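You operate a simulated robot arm through the tools that you are given. There is no shell and no other tool. Be economical: measure what you need, move in short steps, check, and stop when the job is done.

Carry out the task below with a simulated robot arm. There is one attempt and no reset: what you move stays moved.

Task
Top up the emptiest of lubricators No. 4 to No. 6.
Fine: yellow coupler off the full No. 1 and on its peg first, green coupler on the low one, pump to its tag, green coupler on its peg; hands off the couplers while SHOT shows.
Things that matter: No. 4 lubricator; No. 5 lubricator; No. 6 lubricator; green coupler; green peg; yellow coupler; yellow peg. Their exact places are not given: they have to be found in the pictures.

Only the result counts: the job must be done as asked and must still hold three seconds after the hand-in. Knocking over, shifting, dropping, spilling or breaking anything else fails it.

Robot
A 7-joint arm with a two-finger parallel gripper on a trunk, on a base that drives. Base frame: it is fixed to the floor where the robot stands at the start and does not move with it; the origin is under the middle of the robot, x ahead of it, y to its left, z up. Readings come in m, degrees, newtons and seconds.
With the tool pointing down near the work surface it reaches from about 0.42 to 0.9 m from the robot's upright axis, wherever it stands. Its first joint turns from -17.0 to 126.0 degrees. Places, roughly: No. 4 lubricator [0.6, 0.1, 0.9]; No. 5 lubricator [0.6, 0.2, 0.9]; No. 6 lubricator [0.6, 0.3, 0.9]; green coupler (4x4x9 cm) [0.7, 0.4, 1]; green peg [0.7, 0.4, 1]; yellow coupler (4x4x9 cm) [0.6, -0.2, 1]; yellow peg [0.7, 0.3, 1]. Payload 1.57 kg.
The tool frame sits at the grasp point between the pads (the TCP): z along the fingers, y along the line on which they close. The tips reach 0.03 m beyond it. The gripper opens to 0.08 m. The fingers are 0.017 m wide and 0.012 m thick; the gripper's body (0.04 by 0.082 m) begins 0.08 m behind the TCP.
Orientation is that of the tool frame in the base frame, as [roll, pitch, yaw] about the fixed x, y, z axes, in that order (R = Rz(yaw) Ry(pitch) Rx(roll)). With the fingers straight down and closing along the base's y, the tool's x points along the base's -x, its y along +y and its z along -z.

Tools
- The arm moves only by the tool play_rows. Its argument "rows" is one flat list of numbers, 6 for each row, row after row: the shift along the tool's x, y, z in units of 40 mm (1.0 is 40 mm), then the turn, a rotation vector about the tool's x, y, z in units of 6 degrees (1.0 is 6 degrees). In form: [tx, ty, tz, wx, wy, wz, tx, ty, tz, wx, wy, wz, ...]. A call has 1 to 20 rows; each row shifts and turns the commanded pose from where the row before left it, along the tool's axes as they then stand. "grip" is the gripper command, from -1 (shut) to 1 (fully open), values between in proportion, set as the call begins (left out, the last holds). A call with a number of a shift or a turn outside -1 to 1 is refused whole. Rows are played at 5 a second. More than 0.05 m and 8.6 degrees between two rows, or a gripper value outside its range, and nothing of the call is played. A pose out of reach is approached as far as the arm can. The call stops where the force on the tool passes 90 N (or 10 N more than at its start, if that is more) or the arm is blocked; 0.2 s more then pass. The fingers move at their own pace (about 0.045 m/s each) and stop on an object; they squeeze with about 24 N. The grip force told is the motor's: it shows also when the fingers shut on nothing. Time passes only in rows, and 0.2 s behind the last, so rows that do not move let the fingers close. The reply holds the time, the measured pose of the TCP, the force on the tool along the base axes, the opening and the grip force, in the units named above and with some noise, with the torque about the TCP (base axes, N m) and any sound that the robot's microphone picked up.
- Cameras (640 x 400 px; columns grow to the right, rows downward): "scene" is now at [-0.0028, -0.2004, 1.3781]; the picture's right is [0.39, -0.92, 0.00], its down [-0.22, -0.09, -0.97] and it looks along [0.89, 0.38, -0.23] (base axes); focal length 286 px, centre (320, 200). "wrist" rides on the gripper at [0.072, -0.007, -0.122] in the tool frame; the picture's right is [0.09, 1.00, 0.00], its down [-0.84, 0.08, -0.54] and it looks along [-0.54, 0.05, 0.84] (tool axes); focal length 238 px, centre (320, 200).
- snapshot(camera): a new picture of that camera. No time passes.
- lift_body(by): slides the trunk up (or, below 0, down) by that many m; the arm and the scene camera ride with it, the base frame stays. It gives what a move gives, with no picture.
- roll_base(legs): drives the robot by 1 to 6 legs, each [ahead, left, turn to the left] in m, m and degrees, along the robot's own axes; the way and the turn of a leg run together, so that a leg with both is an arc; at most 1.5 m and 180 degrees a leg. The arm and the cameras ride along, it lands a little off, and it stops where it bumps. It gives what a move gives.
- aim_head(pan, tilt): turns the head with the scene camera to pan (to the left, within 109 degrees either way) and tilt (down, from -29 to 69), counted from straight ahead of the robot. It gives what a move gives.
- measure_at(camera, pixels): for up to 12 pixels [column, row] of the newest picture of that camera ("zoom" is the newest enlarged one), the place [x, y, z] in the base frame of the surface seen there, good to about 0.002 m, but the place of the scene camera against the robot may be out by one fixed shift of up to 0.018 m in any direction. No time passes.
- zoom(camera, box): a new picture of the part [left, top, right, bottom] of that camera's present view, enlarged. No time passes.
- hand_in(): hands the job in; it is judged then, once.

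Work in short steps. Measure before you move; look again where a grasp or a placing could have gone wrong, and mend it. You have 80 turns and 48 pictures in all, those below and enlarged ones among them. Open the gripper and draw the arm clear of the work before you hand the job in, unless the task says otherwise; then end with one line.

The tools are called after ">>>" as a command line: name --argument value ..., lists and objects as JSON in quotes. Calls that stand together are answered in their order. play_rows: Moves the arm, as the interface text tells. Its arguments: {"type":"object","properties":{"rows":{"type":"array","items":{"type":"number"}},"grip":{"type":"number"}},"required":["rows"]} The other tools are called the same way: lift_body (by) slides the trunk up or down; roll_base (legs) drives the base; aim_head (pan, tilt) turns the head that bears the scene camera; snapshot (camera) takes a picture; measure_at (camera, pixels) gives the place of the surface under pixels of a picture; zoom (camera, box) takes an enlarged picture of a part of a camera's view; hand_in () hands the job in.

At the start:

```text
time_s: 0.0
tool_pos: [0.5013, 0.1094, 1.3613]
orientation: [-180.0, 0.0, 180.0]
wrist_force: [0.6, -0.6, -0.1]
torque: [-0.01, 0.01, -0.01]
width: 0.0801
gripper_force: 0.2
trunk travel left (down, up): [-0.725, 0.065]
robot x, y, heading: [-0.001, -0.0006, 0.3]
head pan, tilt: [23.1, 13.6]
```

scene: 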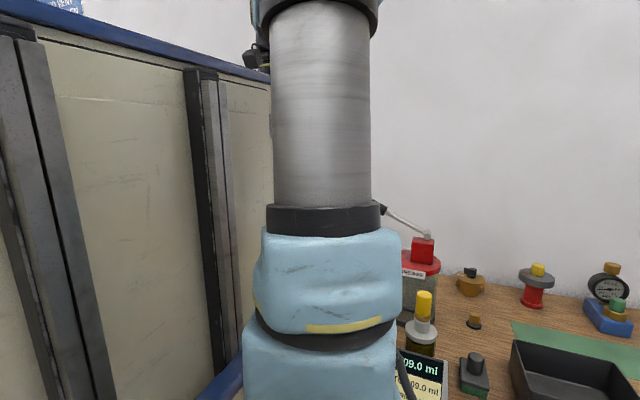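
wrist: 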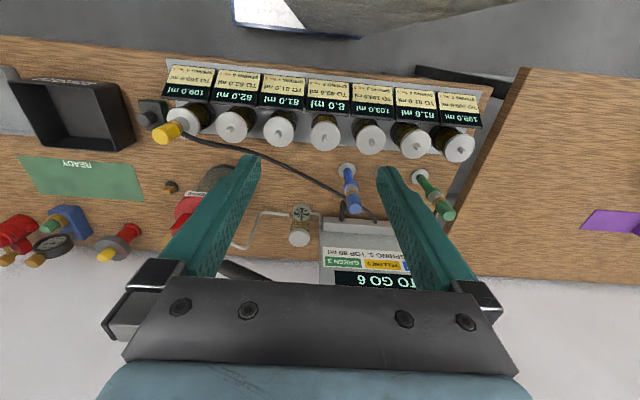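

The wrist view shows a row of seven lubricators with tags, upside down, and the yellow coupler on the leftmost at (170,130). I enlarge the tags and the panel.

>>> zoom --camera "wrist" --box '[140, 50, 320, 162]'

>>> zoom --camera "wrist" --box '[310, 60, 490, 172]'

>>> zoom --camera "wrist" --box '[220, 150, 480, 312]'

```text
3.56 times, centred on (230, 106) of wrist
```

zoom: 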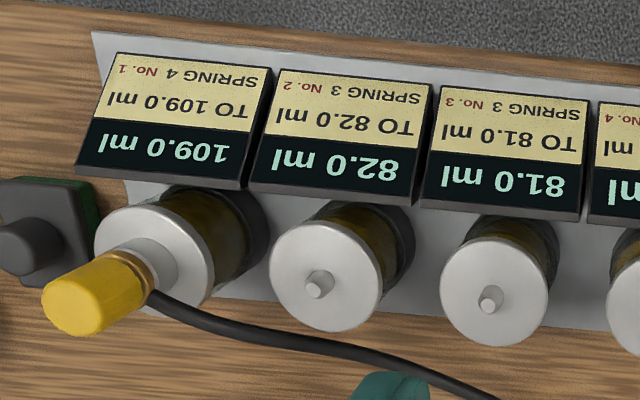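

```text
3.56 times, centred on (400, 116) of wrist
```

zoom: 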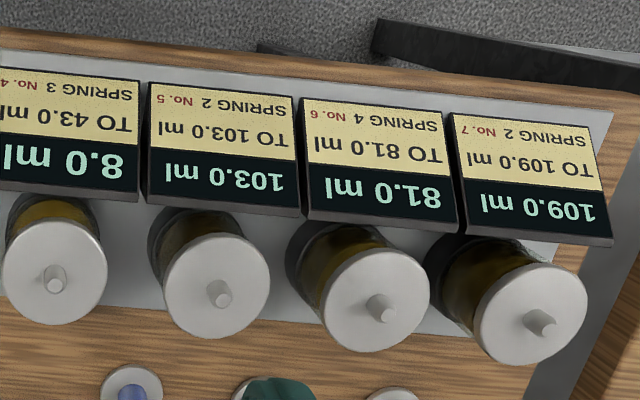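

```text
2.46 times, centred on (350, 231) of wrist
```

zoom: 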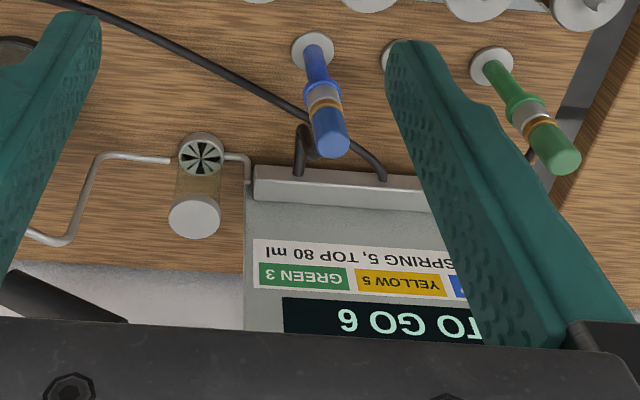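

No. 4 is the low one (8.0 of 43.0 ml, spring 3). The pump panel behind the fingers reads "TO GO 6", GREEN 3, YELLOW 5, so I shift the hand over to see it clear.

>>> play_rows --rows '[-0.8, 0.8, 0, 0, 0, 0, -0.8, 0.8, 0, 0, 0, 0, -0.8, 0.8, 0, 0, 0, 0]' --grip 1

>>> snapshot --camera "wrist"

>>> zoom --camera "wrist" --box '[220, 90, 420, 215]'

```text
time_s: 0.8
tool_pos: [0.5943, 0.2045, 1.3635]
orientation: [179.9, 0.2, 180.0]
wrist_force: [-1.1, -0.2, 1.2]
torque: [0.04, -0.06, -0.02]
width: 0.0801
gripper_force: 0.1
trunk travel left (down, up): [-0.725, 0.065]
robot x, y, heading: [0.0001, 0.0032, 0.3]
head pan, tilt: [23.1, 13.6]
```

```text
42 pictures are left
```

wrist: 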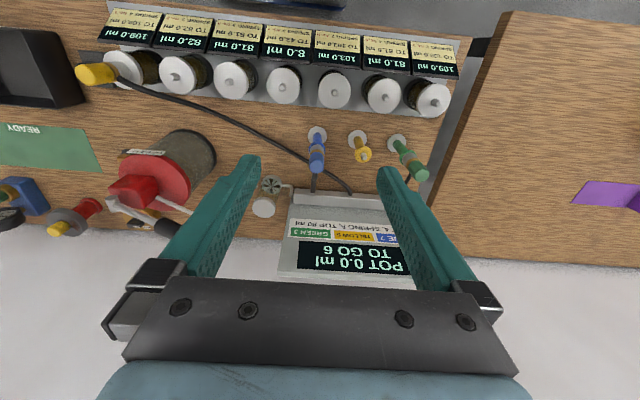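

```text
3.20 times, centred on (320, 152) of wrist
```

zoom: 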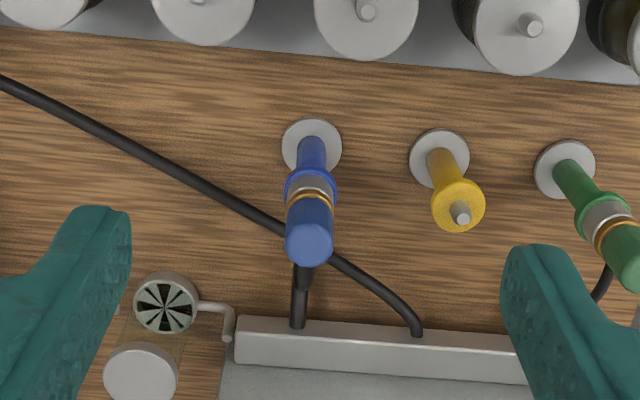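

The panel is now between the fingers at (345,240); I enlarge it.

>>> zoom --camera "wrist" --box '[250, 170, 430, 282]'

>>> zoom --camera "wrist" --box '[80, 110, 300, 247]'

```text
3.56 times, centred on (340, 226) of wrist
```

zoom: 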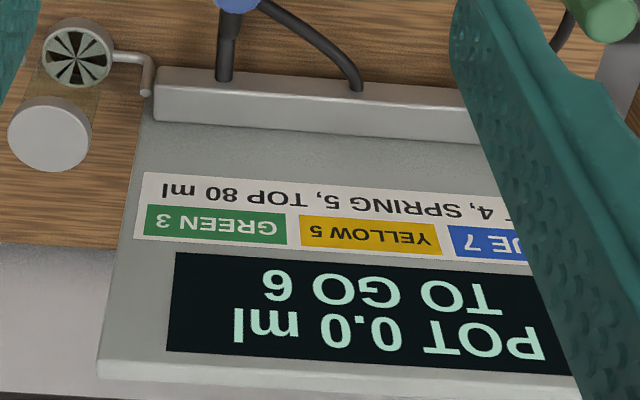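

```text
2.91 times, centred on (190, 178) of wrist
```

zoom: 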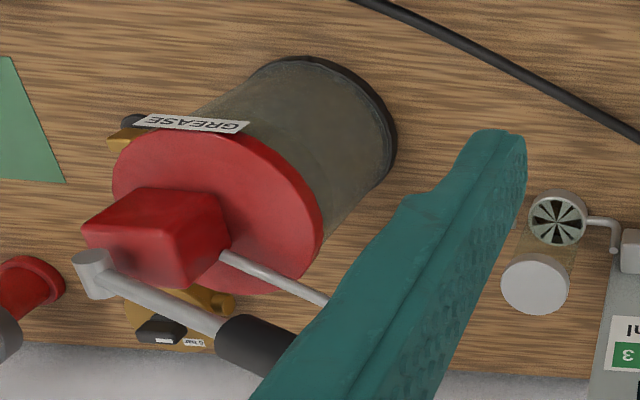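

The panel's left part is still behind a finger; I shift 6 cm more in +y to read it in full.

>>> play_rows --rows '[0, 0.8, 0, 0, 0, 0, 0, 0.8, 0, 0, 0, 0]'

>>> zoom --camera "wrist" --box '[220, 160, 400, 272]'

>>> snapshot --camera "wrist"

```text
time_s: 1.4
tool_pos: [0.5893, 0.2649, 1.3625]
orientation: [179.8, 0.4, 179.8]
wrist_force: [-3.0, -1.3, 2.3]
torque: [0.08, -0.36, 0.0]
width: 0.0801
gripper_force: 0.1
out of reach, approached as far as the arm can: row 2
trunk travel left (down, up): [-0.725, 0.065]
robot x, y, heading: [0.0001, -0.0004, -0.2]
head pan, tilt: [23.1, 13.6]
```

```text
3.56 times, centred on (310, 216) of wrist
```

zoom: 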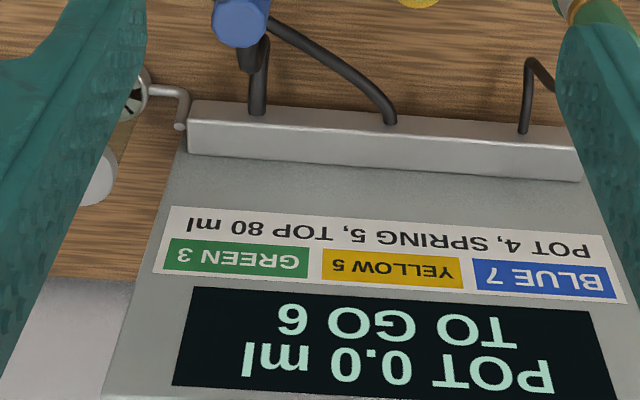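

```text
37 pictures are left
```

wrist: 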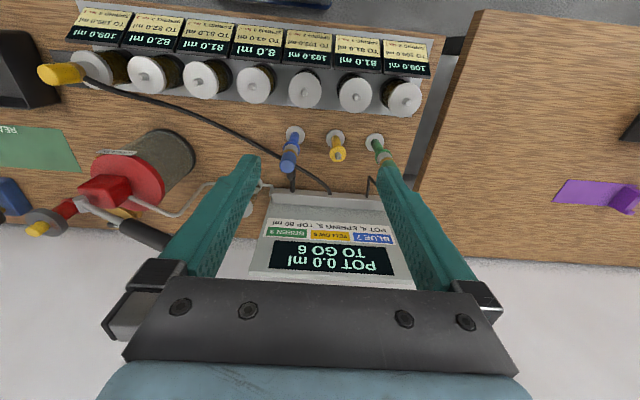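

The panel reads "POT 4, SPRING 5, TOP 80 ml; GREEN 3, YELLOW 5, BLUE 7; POT 0.0 ml; TO GO 6". I measure the couplers, pegs, lubricator nipples, the pump head and handle from this view.

>>> measure_at --camera "wrist" --pixels '[[45, 75], [252, 82], [252, 90], [338, 154], [335, 140], [335, 134], [293, 158], [374, 138], [380, 150], [102, 190], [150, 237], [100, 50]]'

>>> aim_head --pan 0 --tilt 30

>>> snapshot --camera "scene"

```text
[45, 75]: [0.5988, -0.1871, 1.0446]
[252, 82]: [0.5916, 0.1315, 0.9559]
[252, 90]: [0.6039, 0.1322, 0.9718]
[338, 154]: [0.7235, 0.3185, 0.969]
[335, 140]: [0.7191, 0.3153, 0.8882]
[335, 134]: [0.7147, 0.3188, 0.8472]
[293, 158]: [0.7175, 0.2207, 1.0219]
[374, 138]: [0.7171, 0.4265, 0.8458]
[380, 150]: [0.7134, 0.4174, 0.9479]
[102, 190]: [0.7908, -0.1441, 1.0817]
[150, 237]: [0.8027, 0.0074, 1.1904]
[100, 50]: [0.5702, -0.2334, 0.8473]
```

```text
time_s: 2.3
tool_pos: [0.5943, 0.2649, 1.3579]
orientation: [-179.9, 0.1, 179.8]
wrist_force: [-0.1, 0.4, -0.6]
torque: [-0.03, 0.02, 0.02]
width: 0.0801
gripper_force: 0.0
trunk travel left (down, up): [-0.725, 0.065]
robot x, y, heading: [-0.0038, 0.0018, -0.0]
head pan, tilt: [0.0, 30.0]
```

```text
36 pictures are left
```

scene: 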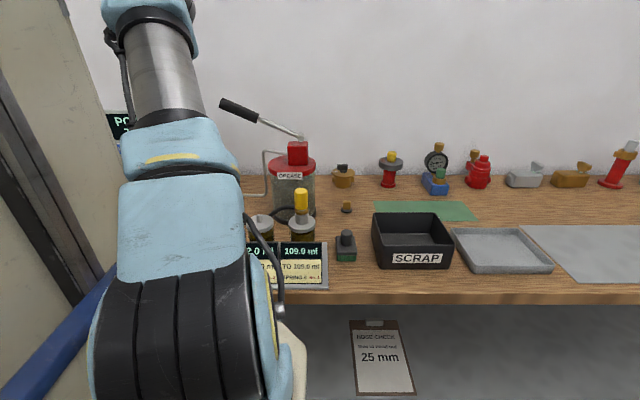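

The scene shows the grease pump with a raised lever (handle at (238,107)) and a small box with a knob at (346,245). I enlarge these and measure.

>>> zoom --camera "scene" --box '[210, 90, 420, 290]'

>>> measure_at --camera "scene" --pixels '[[226, 102], [250, 114], [256, 117], [298, 137], [297, 155], [346, 235], [346, 250], [302, 190], [302, 206], [297, 168]]'

```text
2.00 times, centred on (315, 190) of scene
```

zoom: 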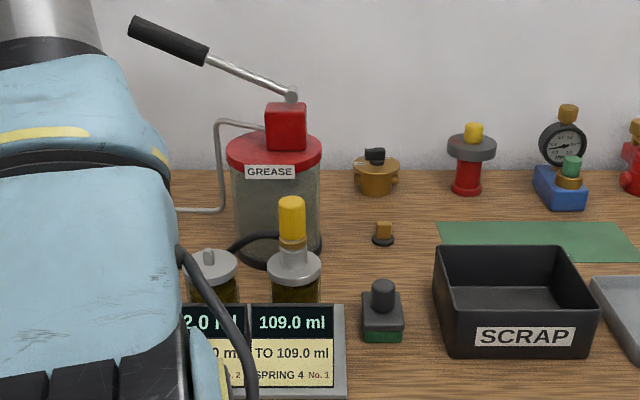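

```text
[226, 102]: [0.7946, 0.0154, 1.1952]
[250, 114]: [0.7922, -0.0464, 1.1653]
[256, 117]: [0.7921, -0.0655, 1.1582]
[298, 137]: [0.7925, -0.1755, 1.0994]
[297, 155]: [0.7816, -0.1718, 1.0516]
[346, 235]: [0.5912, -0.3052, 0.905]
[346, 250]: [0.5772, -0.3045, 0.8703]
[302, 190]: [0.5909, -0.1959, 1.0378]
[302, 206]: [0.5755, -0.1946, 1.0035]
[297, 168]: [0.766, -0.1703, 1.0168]
```

The lever's pivot is at about (0.79,-0.175,1.10), its grip end at (0.795,0.015,1.195). No. 1 lies at the edge of the first joint's range, so I shift the base 8 cm right and lower the trunk a little.

>>> roll_base --legs '[[0, -0.08, 0]]'

>>> lift_body --by -0.12

```text
time_s: 3.3
tool_pos: [0.5938, 0.1849, 1.3588]
orientation: [179.8, 0.1, -180.0]
wrist_force: [-0.6, -0.8, -0.4]
torque: [-0.02, -0.04, -0.01]
width: 0.08
gripper_force: 0.1
trunk travel left (down, up): [-0.725, 0.065]
robot x, y, heading: [-0.0029, -0.0779, 0.1]
head pan, tilt: [0.0, 30.0]
```

```text
time_s: 4.8
tool_pos: [0.594, 0.1864, 1.2402]
orientation: [179.8, 0.1, -179.9]
wrist_force: [-0.6, 0.4, 0.9]
torque: [-0.02, 0.0, 0.01]
width: 0.0799
gripper_force: 0.2
trunk travel left (down, up): [-0.605, 0.185]
robot x, y, heading: [-0.0013, -0.0823, 0.1]
head pan, tilt: [0.0, 30.0]
```

Now I bring the hand over the yellow coupler at (0.597,-0.19), still high, and look.

>>> play_rows --rows '[0, -0.94, 0, 0, 0, 0, 0, -0.94, 0, 0, 0, 0, 0, -0.94, 0, 0, 0, 0, 0, -0.94, 0, 0, 0, 0, 0, -0.94, 0, 0, 0, 0, 0, -0.94, 0, 0, 0, 0, 0, -0.94, 0, 0, 0, 0, 0, -0.94, 0, 0, 0, 0, 0, -0.94, 0, 0, 0, 0, 0, -0.94, 0, 0, 0, 0, 0, 0, 0, 0, 0, 0]'

>>> snapshot --camera "wrist"

```text
time_s: 7.2
tool_pos: [0.5923, -0.1911, 1.239]
orientation: [179.7, 0.1, 179.9]
wrist_force: [0.4, 0.5, 0.3]
torque: [-0.03, -0.02, -0.03]
width: 0.0801
gripper_force: 0.1
trunk travel left (down, up): [-0.605, 0.185]
robot x, y, heading: [-0.0012, -0.0805, -0.1]
head pan, tilt: [0.0, 30.0]
```

```text
34 pictures are left
```

wrist: 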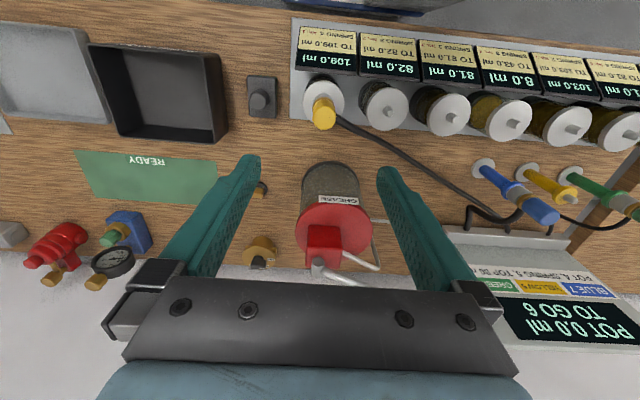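

The yellow coupler's top is at about (324,118). I measure its top and sides, and the No. 4 nipple (512,122).

>>> zoom --camera "wrist" --box '[280, 70, 380, 132]'

>>> measure_at --camera "wrist" --pixels '[[324, 120], [316, 118], [332, 118], [324, 126], [324, 113], [322, 102], [512, 123], [505, 118], [570, 196], [560, 188]]'

```text
6.40 times, centred on (330, 101) of wrist
```

zoom: 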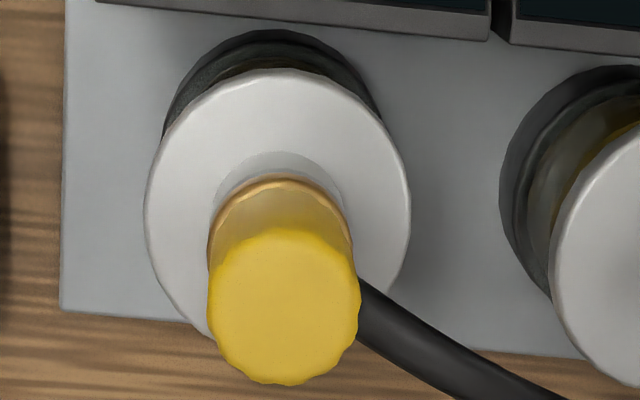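

```text
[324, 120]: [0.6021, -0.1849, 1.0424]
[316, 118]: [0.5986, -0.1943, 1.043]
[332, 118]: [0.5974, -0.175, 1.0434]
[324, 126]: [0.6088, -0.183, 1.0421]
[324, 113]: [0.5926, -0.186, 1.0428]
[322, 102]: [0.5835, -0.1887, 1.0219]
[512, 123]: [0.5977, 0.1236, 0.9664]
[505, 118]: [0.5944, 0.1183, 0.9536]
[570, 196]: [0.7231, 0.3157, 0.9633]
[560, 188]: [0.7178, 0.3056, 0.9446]
```

The yellow cap's middle is at (0.599,-0.184), top 1.043, about 3 cm wide. I go down over it to TCP z 1.022.

>>> play_rows --rows '[-0.17, 0.17, 0.9, 0, 0, 0, 0, 0, 0.9, 0, 0, 0, 0, 0, 0.9, 0, 0, 0, 0, 0, 0.9, 0, 0, 0, 0, 0, 0.9, 0, 0, 0, 0, 0, 0.9, 0, 0, 0, 0, 0, 0, 0, 0, 0]' --grip 1

>>> snapshot --camera "wrist"

```text
time_s: 8.8
tool_pos: [0.5994, -0.1836, 1.0219]
orientation: [179.8, 0.1, 179.9]
wrist_force: [0.0, -0.9, 0.8]
torque: [0.0, 0.0, -0.02]
width: 0.08
gripper_force: 0.1
trunk travel left (down, up): [-0.605, 0.185]
robot x, y, heading: [0.0038, -0.0767, 0.0]
head pan, tilt: [0.0, 30.0]
```

```text
32 pictures are left
```

wrist: 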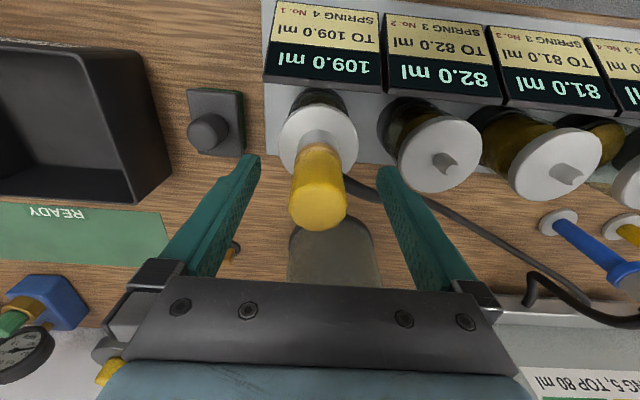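

The coupler stands centred between the fingers. I close and then pull up 2 cm gently.

>>> play_rows --rows '[0, 0, 0, 0, 0, 0, 0, 0, 0, 0, 0, 0, 0, 0, 0, 0, 0, 0, 0, 0, 0, 0, 0, 0]' --grip -1

>>> play_rows --rows '[0, 0, -0.25, 0, 0, 0, 0, 0, -0.25, 0, 0, 0]'

```text
time_s: 9.8
tool_pos: [0.6006, -0.1832, 1.0217]
orientation: [179.7, 0.0, -180.0]
wrist_force: [0.2, 0.4, 0.6]
torque: [-0.14, -0.01, 0.0]
width: 0.0317
gripper_force: 22.9
trunk travel left (down, up): [-0.605, 0.185]
robot x, y, heading: [0.0, -0.079, 0.1]
head pan, tilt: [0.0, 30.0]
```

```text
time_s: 10.4
tool_pos: [0.5995, -0.1829, 1.0431]
orientation: [179.8, 0.1, 180.0]
wrist_force: [-0.4, 0.3, -1.9]
torque: [0.0, -0.01, -0.01]
width: 0.0313
gripper_force: 24.1
trunk travel left (down, up): [-0.605, 0.185]
robot x, y, heading: [-0.0005, -0.0821, 0.2]
head pan, tilt: [0.0, 30.0]
```

It comes off easily (force about -2 N). I lift to z 1.16 and move along y towards the yellow peg, keeping x at 0.60.

>>> play_rows --rows '[0, 0, -0.97, 0, 0, 0, 0, 0, -0.97, 0, 0, 0, 0, 0, -0.97, 0, 0, 0, 0, 0.89, 0, 0, 0, 0, 0, 0.89, 0, 0, 0, 0, 0, 0.89, 0, 0, 0, 0, 0, 0.89, 0, 0, 0, 0, 0, 0.89, 0, 0, 0, 0, 0, 0.89, 0, 0, 0, 0, 0, 0.89, 0, 0, 0, 0, 0, 0.89, 0, 0, 0, 0, 0, 0.89, 0, 0, 0, 0, 0, 0.89, 0, 0, 0, 0, 0, 0.89, 0, 0, 0, 0, 0, 0, 0, 0, 0, 0]'

>>> snapshot --camera "wrist"

```text
time_s: 13.6
tool_pos: [0.6011, 0.2086, 1.161]
orientation: [179.8, 0.1, 179.9]
wrist_force: [0.3, 0.1, -1.3]
torque: [0.03, 0.02, -0.01]
width: 0.0312
gripper_force: 23.5
trunk travel left (down, up): [-0.605, 0.185]
robot x, y, heading: [0.0008, -0.0817, 0.0]
head pan, tilt: [0.0, 30.0]
```

```text
31 pictures are left
```

wrist: 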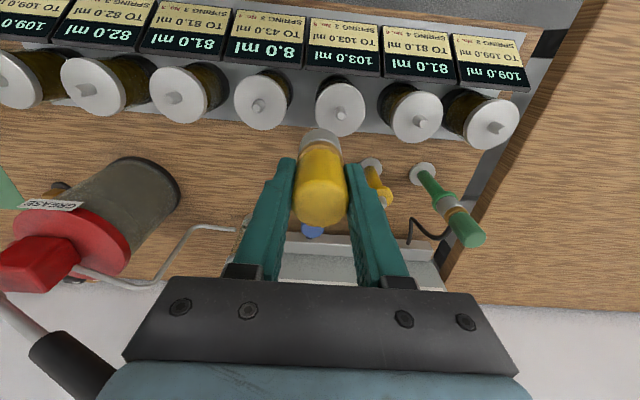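

The coupler is held; the yellow peg's tip is seen at about (388,200). I measure it, with the green coupler and No. 4 nipple too.

>>> zoom --camera "wrist" --box '[350, 140, 500, 234]'

>>> measure_at --camera "wrist" --pixels '[[388, 201], [389, 199], [385, 195], [372, 165], [470, 237], [480, 235], [470, 228], [471, 244], [258, 107], [260, 112], [423, 172]]'

```text
4.26 times, centred on (425, 187) of wrist
```

zoom: 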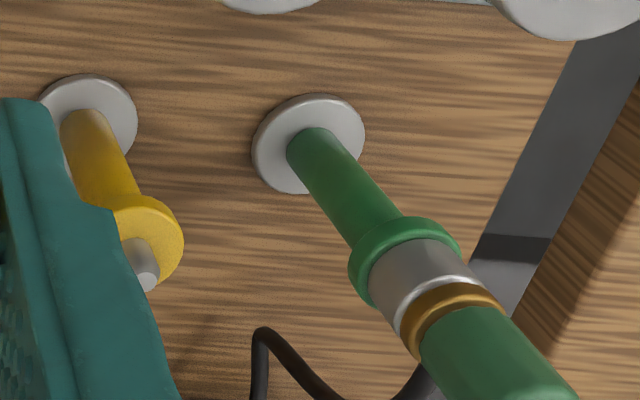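

```text
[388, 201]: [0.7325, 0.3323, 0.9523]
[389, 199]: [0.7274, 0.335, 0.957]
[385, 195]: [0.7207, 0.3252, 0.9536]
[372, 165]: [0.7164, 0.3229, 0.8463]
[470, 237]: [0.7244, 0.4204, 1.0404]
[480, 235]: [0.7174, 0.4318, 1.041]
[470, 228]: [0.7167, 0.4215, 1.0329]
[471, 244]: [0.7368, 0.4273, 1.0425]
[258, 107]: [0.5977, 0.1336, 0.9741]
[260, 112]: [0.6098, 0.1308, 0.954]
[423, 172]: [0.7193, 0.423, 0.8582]
```

The nipple tip lies at about (384,205); I measure around it and the collar.

>>> measure_at --camera "wrist" --pixels '[[384, 203], [385, 205], [383, 205], [382, 200], [384, 206], [386, 204], [370, 170], [361, 163], [382, 165], [392, 196], [380, 187]]'

```text
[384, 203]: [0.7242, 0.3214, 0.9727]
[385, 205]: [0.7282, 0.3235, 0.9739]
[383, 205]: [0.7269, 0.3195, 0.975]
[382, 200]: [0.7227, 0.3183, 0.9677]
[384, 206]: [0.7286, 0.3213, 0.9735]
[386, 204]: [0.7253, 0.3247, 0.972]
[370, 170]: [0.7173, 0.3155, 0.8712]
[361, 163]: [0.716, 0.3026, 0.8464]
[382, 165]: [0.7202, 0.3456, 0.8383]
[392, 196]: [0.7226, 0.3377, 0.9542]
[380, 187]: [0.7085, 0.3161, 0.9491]
```

Peg tip at about (0.7255,0.321,0.974). I move above it with the coupler bottom still 1.09 high.

>>> play_rows --rows '[-0.78, 0.7, 0, 0, 0, 0, -0.78, 0.7, 0, 0, 0, 0, -0.78, 0.7, 0, 0, 0, 0, -0.78, 0.71, 0, 0, 0, 0, 0, 0, 0, 0, 0, 0]'

>>> snapshot --camera "wrist"

```text
time_s: 14.8
tool_pos: [0.6563, 0.2062, 1.1399]
orientation: [179.8, 0.1, 179.9]
wrist_force: [-0.2, -0.1, -1.2]
torque: [-0.01, -0.01, 0.02]
width: 0.0311
gripper_force: 23.8
out of reach, approached as far as the arm can: row 1, 2, 3, 4
trunk travel left (down, up): [-0.605, 0.185]
robot x, y, heading: [-0.0042, -0.0848, -0.1]
head pan, tilt: [0.0, 30.0]
```

```text
29 pictures are left
```

wrist: 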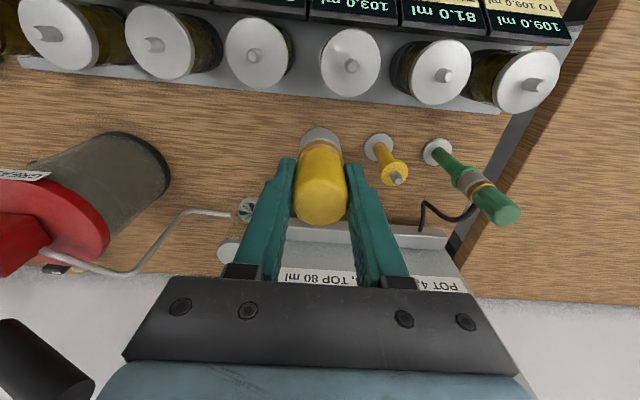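

The arm is out of reach here: it reaches further when the trunk is higher relative to the hand. I roll the base 11.5 cm left (the coupler bottom clears the blue coupler) and raise the trunk by 0.18.

>>> lift_body --by 0.18

>>> roll_base --legs '[[0, 0.115, 0]]'

```text
time_s: 16.8
tool_pos: [0.6556, 0.2049, 1.3194]
orientation: [179.8, 0.1, -180.0]
wrist_force: [0.7, -0.6, -1.8]
torque: [0.01, 0.02, 0.01]
width: 0.0313
gripper_force: 24.2
trunk travel left (down, up): [-0.785, 0.005]
robot x, y, heading: [-0.0011, -0.0786, 0.4]
head pan, tilt: [0.0, 30.0]
```

```text
time_s: 18.0
tool_pos: [0.6567, 0.32, 1.3194]
orientation: [179.8, 0.2, 179.9]
wrist_force: [-0.4, 0.3, -2.2]
torque: [-0.02, -0.01, -0.04]
width: 0.0312
gripper_force: 24.3
trunk travel left (down, up): [-0.785, 0.005]
robot x, y, heading: [-0.0005, 0.0351, -0.1]
head pan, tilt: [0.0, 30.0]
```

Force is still small, so the hose is slack. I lower to z≈1.15 at this x (0.657, clear of the peg and blue coupler), then move forward to x 0.726.

>>> play_rows --rows '[0, 0, 0.85, 0, 0, 0, 0, 0, 0.85, 0, 0, 0, 0, 0, 0.85, 0, 0, 0, 0, 0, 0.85, 0, 0, 0, 0, 0, 0.85, 0, 0, 0, -0.87, 0.02, 0, 0, 0, 0, -0.87, 0.02, 0, 0, 0, 0, 0, 0, 0, 0, 0, 0]'

>>> snapshot --camera "wrist"

```text
time_s: 19.8
tool_pos: [0.7267, 0.3218, 1.1488]
orientation: [179.9, 0.1, 180.0]
wrist_force: [-0.1, -0.4, -2.4]
torque: [0.0, -0.01, -0.01]
width: 0.0313
gripper_force: 24.1
trunk travel left (down, up): [-0.785, 0.005]
robot x, y, heading: [-0.0003, 0.0346, -0.1]
head pan, tilt: [0.0, 30.0]
```

```text
28 pictures are left
```

wrist: 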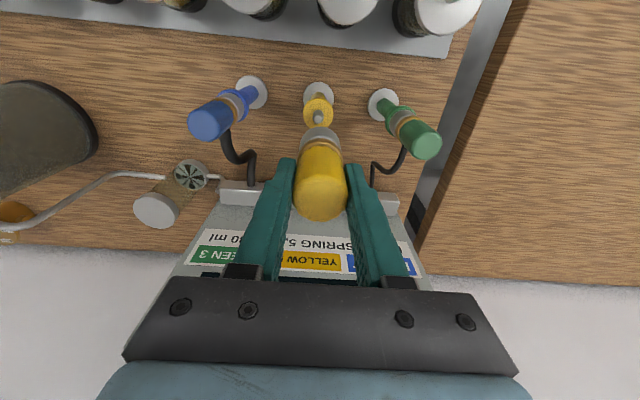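

The peg's tip is visible at (318,122), just beyond the coupler. I measure it once more for alignment.

>>> measure_at --camera "wrist" --pixels '[[318, 118], [318, 121], [318, 124], [315, 121], [321, 121], [308, 110], [328, 110], [320, 190], [303, 190], [337, 190], [320, 218], [318, 127]]'

```text
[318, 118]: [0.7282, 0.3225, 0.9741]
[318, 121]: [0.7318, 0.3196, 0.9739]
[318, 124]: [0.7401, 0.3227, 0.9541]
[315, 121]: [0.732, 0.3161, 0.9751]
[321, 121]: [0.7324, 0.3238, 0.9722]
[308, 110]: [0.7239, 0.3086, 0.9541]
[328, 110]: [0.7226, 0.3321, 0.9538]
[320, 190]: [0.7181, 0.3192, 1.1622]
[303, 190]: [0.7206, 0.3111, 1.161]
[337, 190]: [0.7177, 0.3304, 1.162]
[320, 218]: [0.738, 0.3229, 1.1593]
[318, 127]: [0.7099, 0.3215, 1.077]
```

The coupler sits about 8 mm lower in the fingers than at the grasp. I enlarge the peg to fix its centre in x.

>>> zoom --camera "wrist" --box '[290, 75, 350, 135]'

```text
6.67 times, centred on (320, 105) of wrist
```

zoom: 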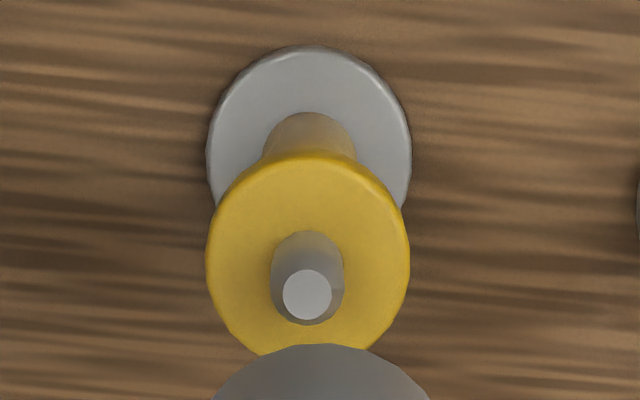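

>>> measure_at --camera "zoom" --pixels '[[307, 294], [307, 280], [307, 308], [292, 294], [322, 294], [308, 165], [215, 262], [400, 262], [270, 345], [308, 56]]'

```text
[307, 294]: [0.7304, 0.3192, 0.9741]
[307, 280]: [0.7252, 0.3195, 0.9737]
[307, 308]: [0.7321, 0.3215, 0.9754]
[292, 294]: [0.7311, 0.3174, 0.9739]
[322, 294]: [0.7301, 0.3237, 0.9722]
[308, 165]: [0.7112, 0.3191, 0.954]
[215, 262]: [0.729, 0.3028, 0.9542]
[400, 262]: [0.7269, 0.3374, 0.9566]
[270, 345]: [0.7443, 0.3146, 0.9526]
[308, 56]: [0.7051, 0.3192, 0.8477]
```

Peg axis at about (0.7285,0.320). I correct +3 mm in x and -1.5 mm in y while going down to just above the tip (TCP z 1.05), then look.

>>> play_rows --rows '[-0.07, -0.04, 0.6, 0, 0, 0, 0, 0, 0.6, 0, 0, 0, 0, 0, 0.6, 0, 0, 0, 0, 0, 0.6, 0, 0, 0, 0, 0, 0, 0, 0, 0]'

>>> snapshot --camera "wrist"

```text
time_s: 21.0
tool_pos: [0.7301, 0.3208, 1.0546]
orientation: [179.8, 0.0, 179.9]
wrist_force: [-0.5, -0.2, -1.4]
torque: [0.03, -0.03, -0.01]
width: 0.031
gripper_force: 24.3
trunk travel left (down, up): [-0.785, 0.005]
robot x, y, heading: [-0.0031, 0.0309, 0.2]
head pan, tilt: [0.0, 30.0]
```

```text
26 pictures are left
```

wrist: 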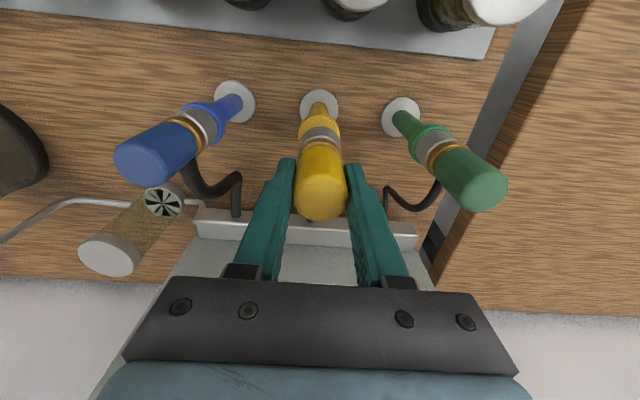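

Aligned to the eye. I press on slowly until it seats.

>>> play_rows --rows '[0, 0, 0.2, 0, 0, 0, 0, 0, 0.2, 0, 0, 0, 0, 0, 0.15, 0, 0, 0, 0, 0, 0, 0, 0, 0]'

```text
time_s: 22.0
tool_pos: [0.7286, 0.3214, 1.0325]
orientation: [179.7, 0.1, 179.9]
wrist_force: [-0.4, 0.5, -1.9]
torque: [0.02, -0.01, -0.01]
width: 0.0313
gripper_force: 24.1
trunk travel left (down, up): [-0.785, 0.005]
robot x, y, heading: [0.0019, 0.0352, 0.0]
head pan, tilt: [0.0, 30.0]
```

Bottom is past the tip with no contact force, so it is going over the nipple. On down.

>>> play_rows --rows '[0, 0, 0.1, 0, 0, 0, 0, 0, 0.1, 0, 0, 0, 0, 0, 0.1, 0, 0, 0, 0, 0, 0, 0, 0, 0]'

>>> snapshot --camera "wrist"

```text
time_s: 23.0
tool_pos: [0.7293, 0.321, 1.0215]
orientation: [179.7, 0.1, 179.9]
wrist_force: [3.3, -0.6, 21.7]
torque: [-0.4, -0.11, 0.01]
width: 0.0314
gripper_force: 24.1
trunk travel left (down, up): [-0.785, 0.005]
robot x, y, heading: [-0.0014, 0.0348, 0.3]
head pan, tilt: [0.0, 30.0]
```

```text
25 pictures are left
```

wrist: 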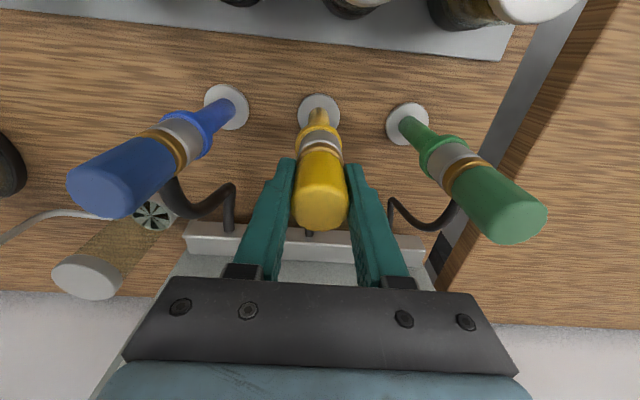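

It is on the collar with 22 N of push. I open, check, and rise straight up.

>>> play_rows --rows '[0, 0, -0.05, 0, 0, 0, 0, 0, 0, 0, 0, 0, 0, 0, 0, 0, 0, 0, 0, 0, 0, 0, 0, 0]' --grip 1

>>> play_rows --rows '[0, 0, -0.5, 0, 0, 0, 0, 0, -1, 0, 0, 0, 0, 0, -1, 0, 0, 0, 0, 0, -1, 0, 0, 0, 0, 0, 0, 0, 0, 0]'

>>> snapshot --camera "wrist"

```text
time_s: 24.0
tool_pos: [0.7288, 0.3223, 1.0237]
orientation: [179.8, 0.2, 179.9]
wrist_force: [-0.8, 0.3, 0.0]
torque: [0.03, 0.02, -0.03]
width: 0.0801
gripper_force: 0.1
trunk travel left (down, up): [-0.785, 0.005]
robot x, y, heading: [-0.0031, 0.0352, -0.1]
head pan, tilt: [0.0, 30.0]
```

```text
time_s: 25.2
tool_pos: [0.7293, 0.3203, 1.1633]
orientation: [179.8, 0.1, 179.9]
wrist_force: [0.4, 0.2, 0.7]
torque: [0.01, 0.02, 0.0]
width: 0.0796
gripper_force: 0.1
trunk travel left (down, up): [-0.785, 0.005]
robot x, y, heading: [-0.0023, 0.0407, -0.0]
head pan, tilt: [0.0, 30.0]
```

```text
24 pictures are left
```

wrist: 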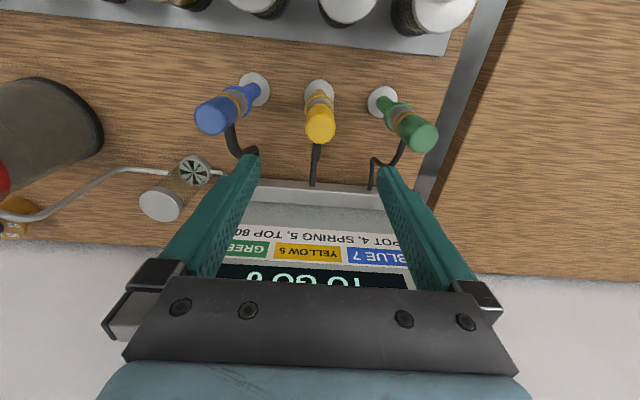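

The yellow coupler stands upright on its peg at (320,125). I measure its top and the green coupler's top at (424,138).

>>> zoom --camera "wrist" --box '[290, 75, 450, 175]'

>>> measure_at --camera "zoom" --pixels '[[122, 204], [538, 245], [490, 245], [588, 245], [538, 200], [538, 290], [60, 204], [178, 204]]'

```text
4.00 times, centred on (370, 125) of wrist
```

zoom: 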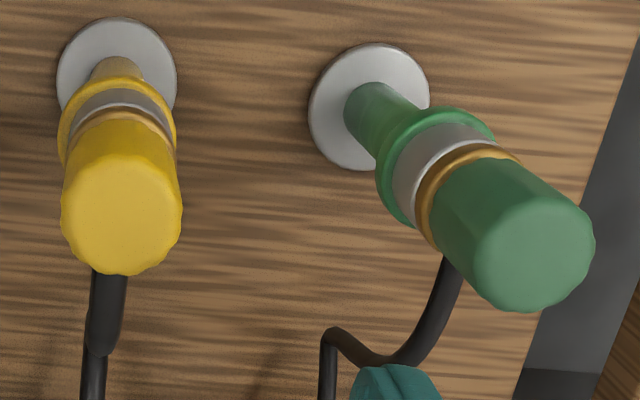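

```text
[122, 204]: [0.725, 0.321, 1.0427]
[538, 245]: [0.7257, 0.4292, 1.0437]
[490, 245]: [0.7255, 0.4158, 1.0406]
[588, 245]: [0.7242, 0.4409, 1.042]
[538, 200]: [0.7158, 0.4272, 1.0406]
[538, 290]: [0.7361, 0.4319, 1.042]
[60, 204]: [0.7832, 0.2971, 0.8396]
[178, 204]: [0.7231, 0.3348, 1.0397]
```

Yellow is seated (top 1.043, same as green's 1.042). Green's top centre is about (0.7265,0.427); I move over it.

>>> play_rows --rows '[0.03, 0.89, 0.2, 0, 0, 0, 0.03, 0.89, 0.2, 0, 0, 0, 0.01, 0.88, 0.2, 0, 0, 0, 0, 0, 0, 0, 0, 0]'

```text
time_s: 26.2
tool_pos: [0.719, 0.3368, 1.1407]
orientation: [179.8, 0.0, 180.0]
wrist_force: [-0.2, -0.7, -0.2]
torque: [0.0, 0.0, -0.01]
width: 0.08
gripper_force: 0.0
out of reach, approached as far as the arm can: row 1, 2, 3
trunk travel left (down, up): [-0.785, 0.005]
robot x, y, heading: [0.0013, 0.0371, -0.1]
head pan, tilt: [0.0, 30.0]
```

Out of reach again at this height, so I roll the base 9 cm left, which carries the hand over the green coupler (tips at 1.11, tops at 1.043).

>>> roll_base --legs '[[0, 0.09, 0]]'

>>> snapshot --camera "wrist"

```text
time_s: 27.3
tool_pos: [0.7185, 0.4283, 1.1391]
orientation: [179.8, 0.1, 179.9]
wrist_force: [0.2, 0.8, 0.4]
torque: [0.03, -0.01, 0.02]
width: 0.08
gripper_force: 0.0
trunk travel left (down, up): [-0.785, 0.005]
robot x, y, heading: [0.0004, 0.1242, -0.1]
head pan, tilt: [0.0, 30.0]
```

```text
22 pictures are left
```

wrist: 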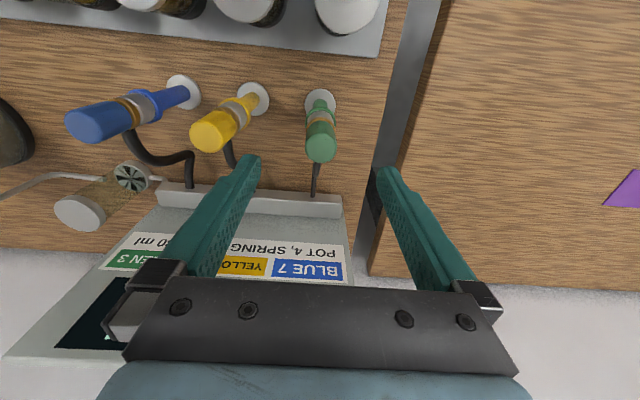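

>>> measure_at --camera "wrist" --pixels '[[321, 147], [308, 147], [333, 147], [321, 137], [321, 158], [320, 100], [320, 105]]'

```text
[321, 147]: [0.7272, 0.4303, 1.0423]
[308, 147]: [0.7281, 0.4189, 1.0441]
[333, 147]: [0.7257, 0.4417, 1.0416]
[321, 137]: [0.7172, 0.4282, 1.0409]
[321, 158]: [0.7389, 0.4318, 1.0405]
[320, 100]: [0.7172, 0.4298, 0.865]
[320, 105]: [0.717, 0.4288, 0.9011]
```

Green centre is (0.727,0.430) from here. I go down around it to TCP z 1.019, and close.

>>> play_rows --rows '[-0.21, 0.04, 0.75, 0, 0, 0, 0, 0, 0.75, 0, 0, 0, 0, 0, 0.75, 0, 0, 0, 0, 0, 0.75, 0, 0, 0, 0, 0, 0, 0, 0, 0]'

>>> play_rows --rows '[0, 0, 0, 0, 0, 0, 0, 0, 0, 0, 0, 0, 0, 0, 0, 0, 0, 0, 0, 0, 0, 0, 0, 0]' --grip -1

>>> play_rows --rows '[0, 0, -0.25, 0, 0, 0, 0, 0, -0.25, 0, 0, 0, 0, 0, -0.8, 0, 0, 0, 0, 0, -0.8, 0, 0, 0, 0, 0, -0.8, 0, 0, 0, 0, 0, 0, 0, 0, 0]'

>>> snapshot --camera "wrist"

```text
time_s: 28.5
tool_pos: [0.7279, 0.4311, 1.0197]
orientation: [179.8, 0.0, -180.0]
wrist_force: [1.2, -0.8, 0.2]
torque: [0.01, 0.02, 0.01]
width: 0.08
gripper_force: 0.1
trunk travel left (down, up): [-0.785, 0.005]
robot x, y, heading: [0.0011, 0.1246, 0.2]
head pan, tilt: [0.0, 30.0]
```

```text
time_s: 29.5
tool_pos: [0.7258, 0.4313, 1.0205]
orientation: [179.7, 0.1, -180.0]
wrist_force: [0.3, 0.1, -0.3]
torque: [0.01, 0.01, 0.03]
width: 0.0313
gripper_force: 24.1
trunk travel left (down, up): [-0.785, 0.005]
robot x, y, heading: [-0.0006, 0.1258, 0.1]
head pan, tilt: [0.0, 30.0]
```

```text
time_s: 30.9
tool_pos: [0.726, 0.4308, 1.1362]
orientation: [179.8, 0.1, 179.9]
wrist_force: [-0.8, 0.6, -2.0]
torque: [0.0, 0.0, 0.02]
width: 0.0311
gripper_force: 24.0
trunk travel left (down, up): [-0.785, 0.005]
robot x, y, heading: [-0.0004, 0.1251, 0.0]
head pan, tilt: [0.0, 30.0]
```

```text
21 pictures are left
```

wrist: 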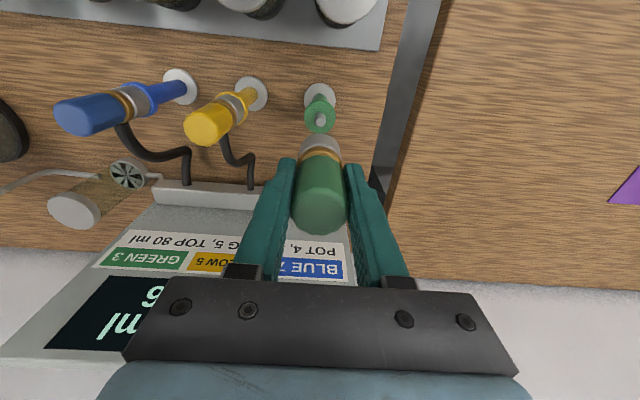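

Green is in hand. I measure the freed green peg's tip at (320,118) for later, then carry the coupler back in x and along to No. 4.

>>> measure_at --camera "wrist" --pixels '[[320, 118], [320, 115], [320, 121], [309, 108], [331, 108], [320, 100], [321, 190], [321, 138]]'

>>> play_rows --rows '[0.79, 0, 0, 0, 0, 0, 0.79, 0, 0, 0, 0, 0, 0.79, 0, 0, 0, 0, 0, 0.78, 0, 0, 0, 0, 0, 0, -0.9, 0, 0, 0, 0, 0, -0.9, 0, 0, 0, 0, 0, -0.9, 0, 0, 0, 0, 0, -0.9, 0, 0, 0, 0, 0, -0.9, 0, 0, 0, 0, 0, -0.9, 0, 0, 0, 0, 0, -0.9, 0, 0, 0, 0, 0, -0.9, 0, 0, 0, 0, 0, 0, 0, 0, 0, 0]'

>>> snapshot --camera "wrist"

```text
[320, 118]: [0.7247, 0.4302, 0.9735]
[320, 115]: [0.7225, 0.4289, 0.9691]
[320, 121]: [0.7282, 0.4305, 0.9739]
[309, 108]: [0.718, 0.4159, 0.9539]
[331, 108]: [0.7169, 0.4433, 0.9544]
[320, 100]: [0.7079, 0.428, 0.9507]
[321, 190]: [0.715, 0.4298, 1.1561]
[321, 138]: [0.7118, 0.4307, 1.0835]
```

```text
time_s: 33.7
tool_pos: [0.6005, 0.1416, 1.1339]
orientation: [179.7, 0.1, 180.0]
wrist_force: [0.3, 0.7, -1.6]
torque: [-0.02, 0.03, -0.02]
width: 0.0315
gripper_force: 24.2
trunk travel left (down, up): [-0.785, 0.005]
robot x, y, heading: [-0.0004, 0.1209, -0.1]
head pan, tilt: [0.0, 30.0]
```

```text
20 pictures are left
```

wrist: 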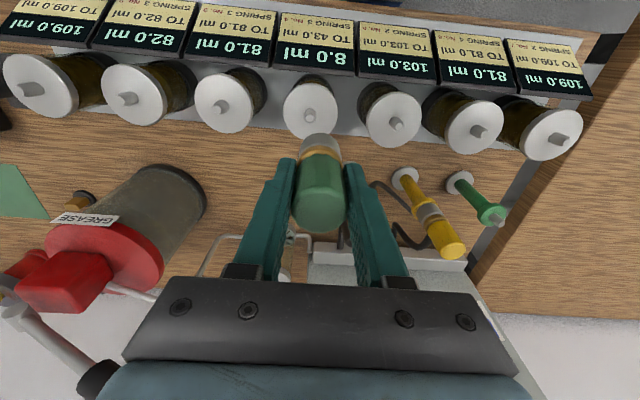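

Green peg axis is about (0.727,0.4295). The No. 4 nipple shows at (311,116); I measure it closely.

>>> zoom --camera "wrist" --box '[270, 70, 366, 130]'

>>> measure_at --camera "wrist" --pixels '[[311, 118], [311, 116], [311, 120], [308, 118], [314, 118], [284, 107], [338, 107], [311, 82], [320, 139]]'

```text
6.67 times, centred on (318, 100) of wrist
```

zoom: 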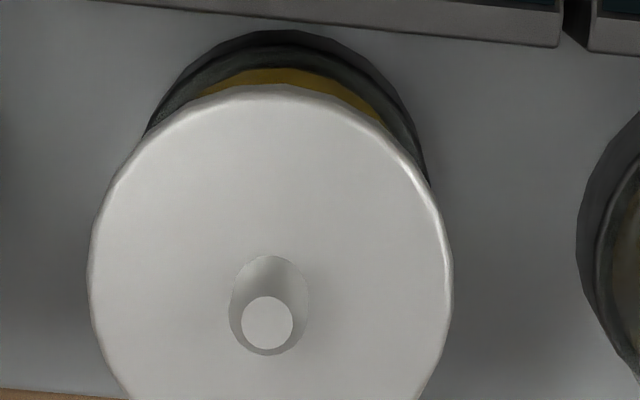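

```text
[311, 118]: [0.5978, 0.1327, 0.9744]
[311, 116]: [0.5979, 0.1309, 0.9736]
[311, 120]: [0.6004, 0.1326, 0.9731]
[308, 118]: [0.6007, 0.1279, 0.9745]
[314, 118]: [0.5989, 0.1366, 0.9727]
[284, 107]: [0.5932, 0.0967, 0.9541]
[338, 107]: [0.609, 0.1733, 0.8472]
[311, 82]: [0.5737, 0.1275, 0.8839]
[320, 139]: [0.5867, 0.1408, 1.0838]
```

No. 4's nipple is at (0.599,0.1315,0.974). I shift -1 cm in y and go down to just above it.

>>> play_rows --rows '[0.03, -0.27, 0.2, 0, 0, 0, 0, 0, 0.6, 0, 0, 0, 0, 0, 0.6, 0, 0, 0, 0, 0, 0.6, 0, 0, 0, 0, 0, 0, 0, 0, 0]'

>>> snapshot --camera "wrist"

```text
time_s: 34.9
tool_pos: [0.5998, 0.1304, 1.0542]
orientation: [179.9, 0.1, -180.0]
wrist_force: [0.1, 0.1, -0.5]
torque: [-0.01, -0.01, -0.02]
width: 0.0312
gripper_force: 23.9
trunk travel left (down, up): [-0.785, 0.005]
robot x, y, heading: [-0.0006, 0.1272, 0.0]
head pan, tilt: [0.0, 30.0]
```

```text
18 pictures are left
```

wrist: 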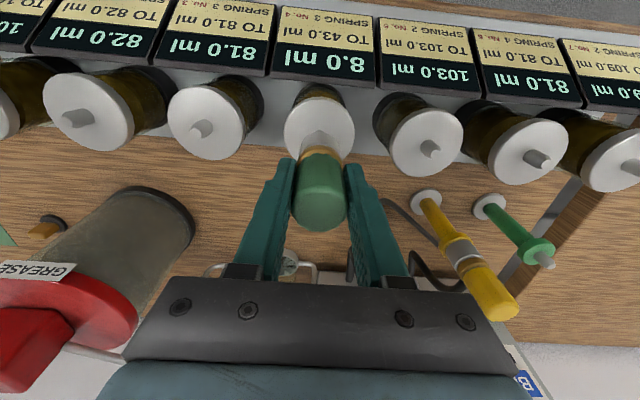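

Aligned over No. 4. I press down slowly to seat (expected TCP z about 1.02).

>>> play_rows --rows '[0, 0.01, 0.25, 0, 0, 0, 0, 0, 0.2, 0, 0, 0, 0, 0, 0.15, 0, 0, 0, 0, 0, 0.12, 0, 0, 0, 0, 0, 0.1, 0, 0, 0, 0, 0, 0.08, 0, 0, 0, 0, 0, 0, 0, 0, 0]'

```text
time_s: 36.5
tool_pos: [0.5998, 0.1314, 1.02]
orientation: [179.8, 0.3, 179.9]
wrist_force: [1.5, -9.1, 23.4]
torque: [-0.74, -0.16, 0.0]
width: 0.0317
gripper_force: 24.4
trunk travel left (down, up): [-0.785, 0.005]
robot x, y, heading: [0.0, 0.1248, 0.3]
head pan, tilt: [0.0, 30.0]
```

Seated with 23 N of push. I open, rise and check the top's height.

>>> play_rows --rows '[0, 0, 0, 0, 0, 0, 0, 0, 0, 0, 0, 0, 0, 0, 0, 0, 0, 0]' --grip 1

>>> play_rows --rows '[0, 0, -0.5, 0, 0, 0, 0, 0, -1, 0, 0, 0, 0, 0, -1, 0, 0, 0, 0, 0, -1, 0, 0, 0, 0, 0, -1, 0, 0, 0, 0, 0, 0, 0, 0, 0]'

>>> snapshot --camera "wrist"

```text
time_s: 37.3
tool_pos: [0.601, 0.1319, 1.0185]
orientation: [179.8, 0.1, 179.9]
wrist_force: [-0.2, 0.5, 0.9]
torque: [-0.01, 0.01, -0.04]
width: 0.0799
gripper_force: 0.0
trunk travel left (down, up): [-0.785, 0.005]
robot x, y, heading: [-0.0018, 0.1234, -0.1]
head pan, tilt: [0.0, 30.0]
```

```text
time_s: 38.7
tool_pos: [0.5996, 0.1288, 1.1988]
orientation: [179.8, 0.1, 179.9]
wrist_force: [-0.6, 0.8, 0.9]
torque: [0.0, 0.02, -0.01]
width: 0.0801
gripper_force: 0.0
trunk travel left (down, up): [-0.785, 0.005]
robot x, y, heading: [-0.0012, 0.1245, 0.0]
head pan, tilt: [0.0, 30.0]
```

```text
17 pictures are left
```

wrist: 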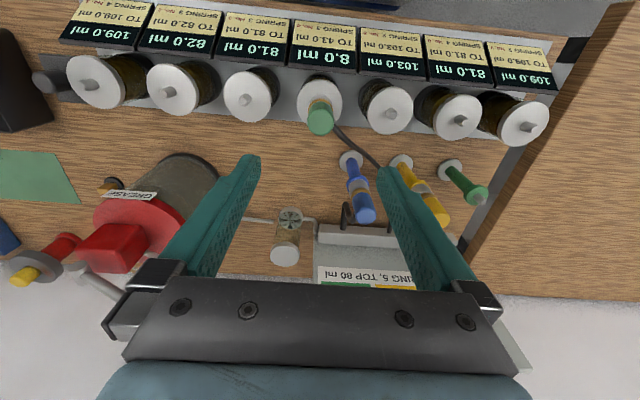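

The green coupler stands on No. 4. Now the pump: its lever runs along y at x≈0.80, so I turn the hand by 90° to close along x, then drive closer.

>>> play_rows --rows '[0, 0, 0, 0, 0, -1, 0, 0, 0, 0, 0, -1, 0, 0, 0, 0, 0, -1, 0, 0, 0, 0, 0, -1, 0, 0, 0, 0, 0, -1, 0, 0, 0, 0, 0, -1, 0, 0, 0, 0, 0, -1, 0, 0, 0, 0, 0, -1, 0, 0, 0, 0, 0, -1, 0, 0, 0, 0, 0, -1, 0, 0, 0, 0, 0, -1, 0, 0, 0, 0, 0, -1, 0, 0, 0, 0, 0, -1, 0, 0, 0, 0, 0, -1, 0, 0, 0, 0, 0, -1, 0, 0, 0, 0, 0, 0]'

>>> roll_base --legs '[[0, -0.125, 0], [0.1, 0, 0]]'

>>> snapshot --camera "wrist"

>>> snapshot --camera "scene"

```text
time_s: 42.1
tool_pos: [0.5992, 0.1304, 1.1977]
orientation: [-179.9, 0.3, -90.0]
wrist_force: [-0.7, 0.5, 0.6]
torque: [0.01, 0.0, -0.05]
width: 0.0799
gripper_force: 0.0
trunk travel left (down, up): [-0.785, 0.005]
robot x, y, heading: [-0.0001, 0.1257, -0.1]
head pan, tilt: [0.0, 30.0]
```

```text
time_s: 44.3
tool_pos: [0.6937, 0.0075, 1.1988]
orientation: [180.0, 0.1, -89.9]
wrist_force: [0.2, 0.3, 0.6]
torque: [0.0, -0.02, 0.01]
width: 0.0799
gripper_force: 0.1
trunk travel left (down, up): [-0.785, 0.005]
robot x, y, heading: [0.0943, 0.0004, 0.2]
head pan, tilt: [0.0, 30.0]
stopped in leg 2: the robot was blocked; the commanded pose is now the measured one
```

```text
16 pictures are left
```

wrist: 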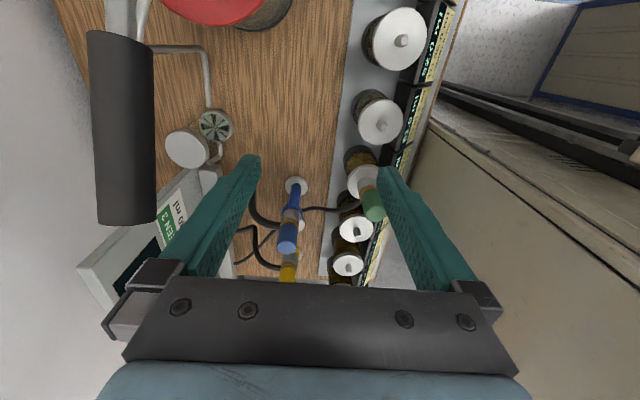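

```text
15 pictures are left
```

scene: 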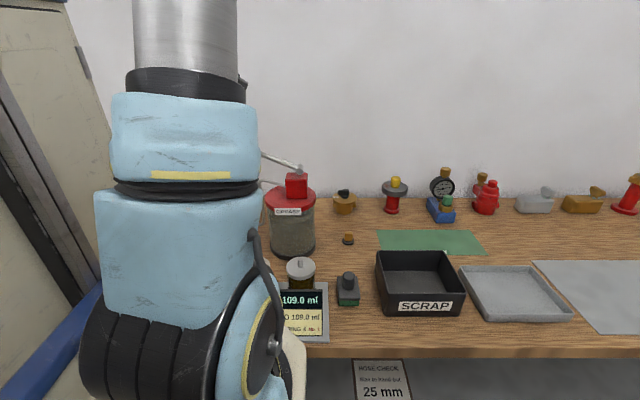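

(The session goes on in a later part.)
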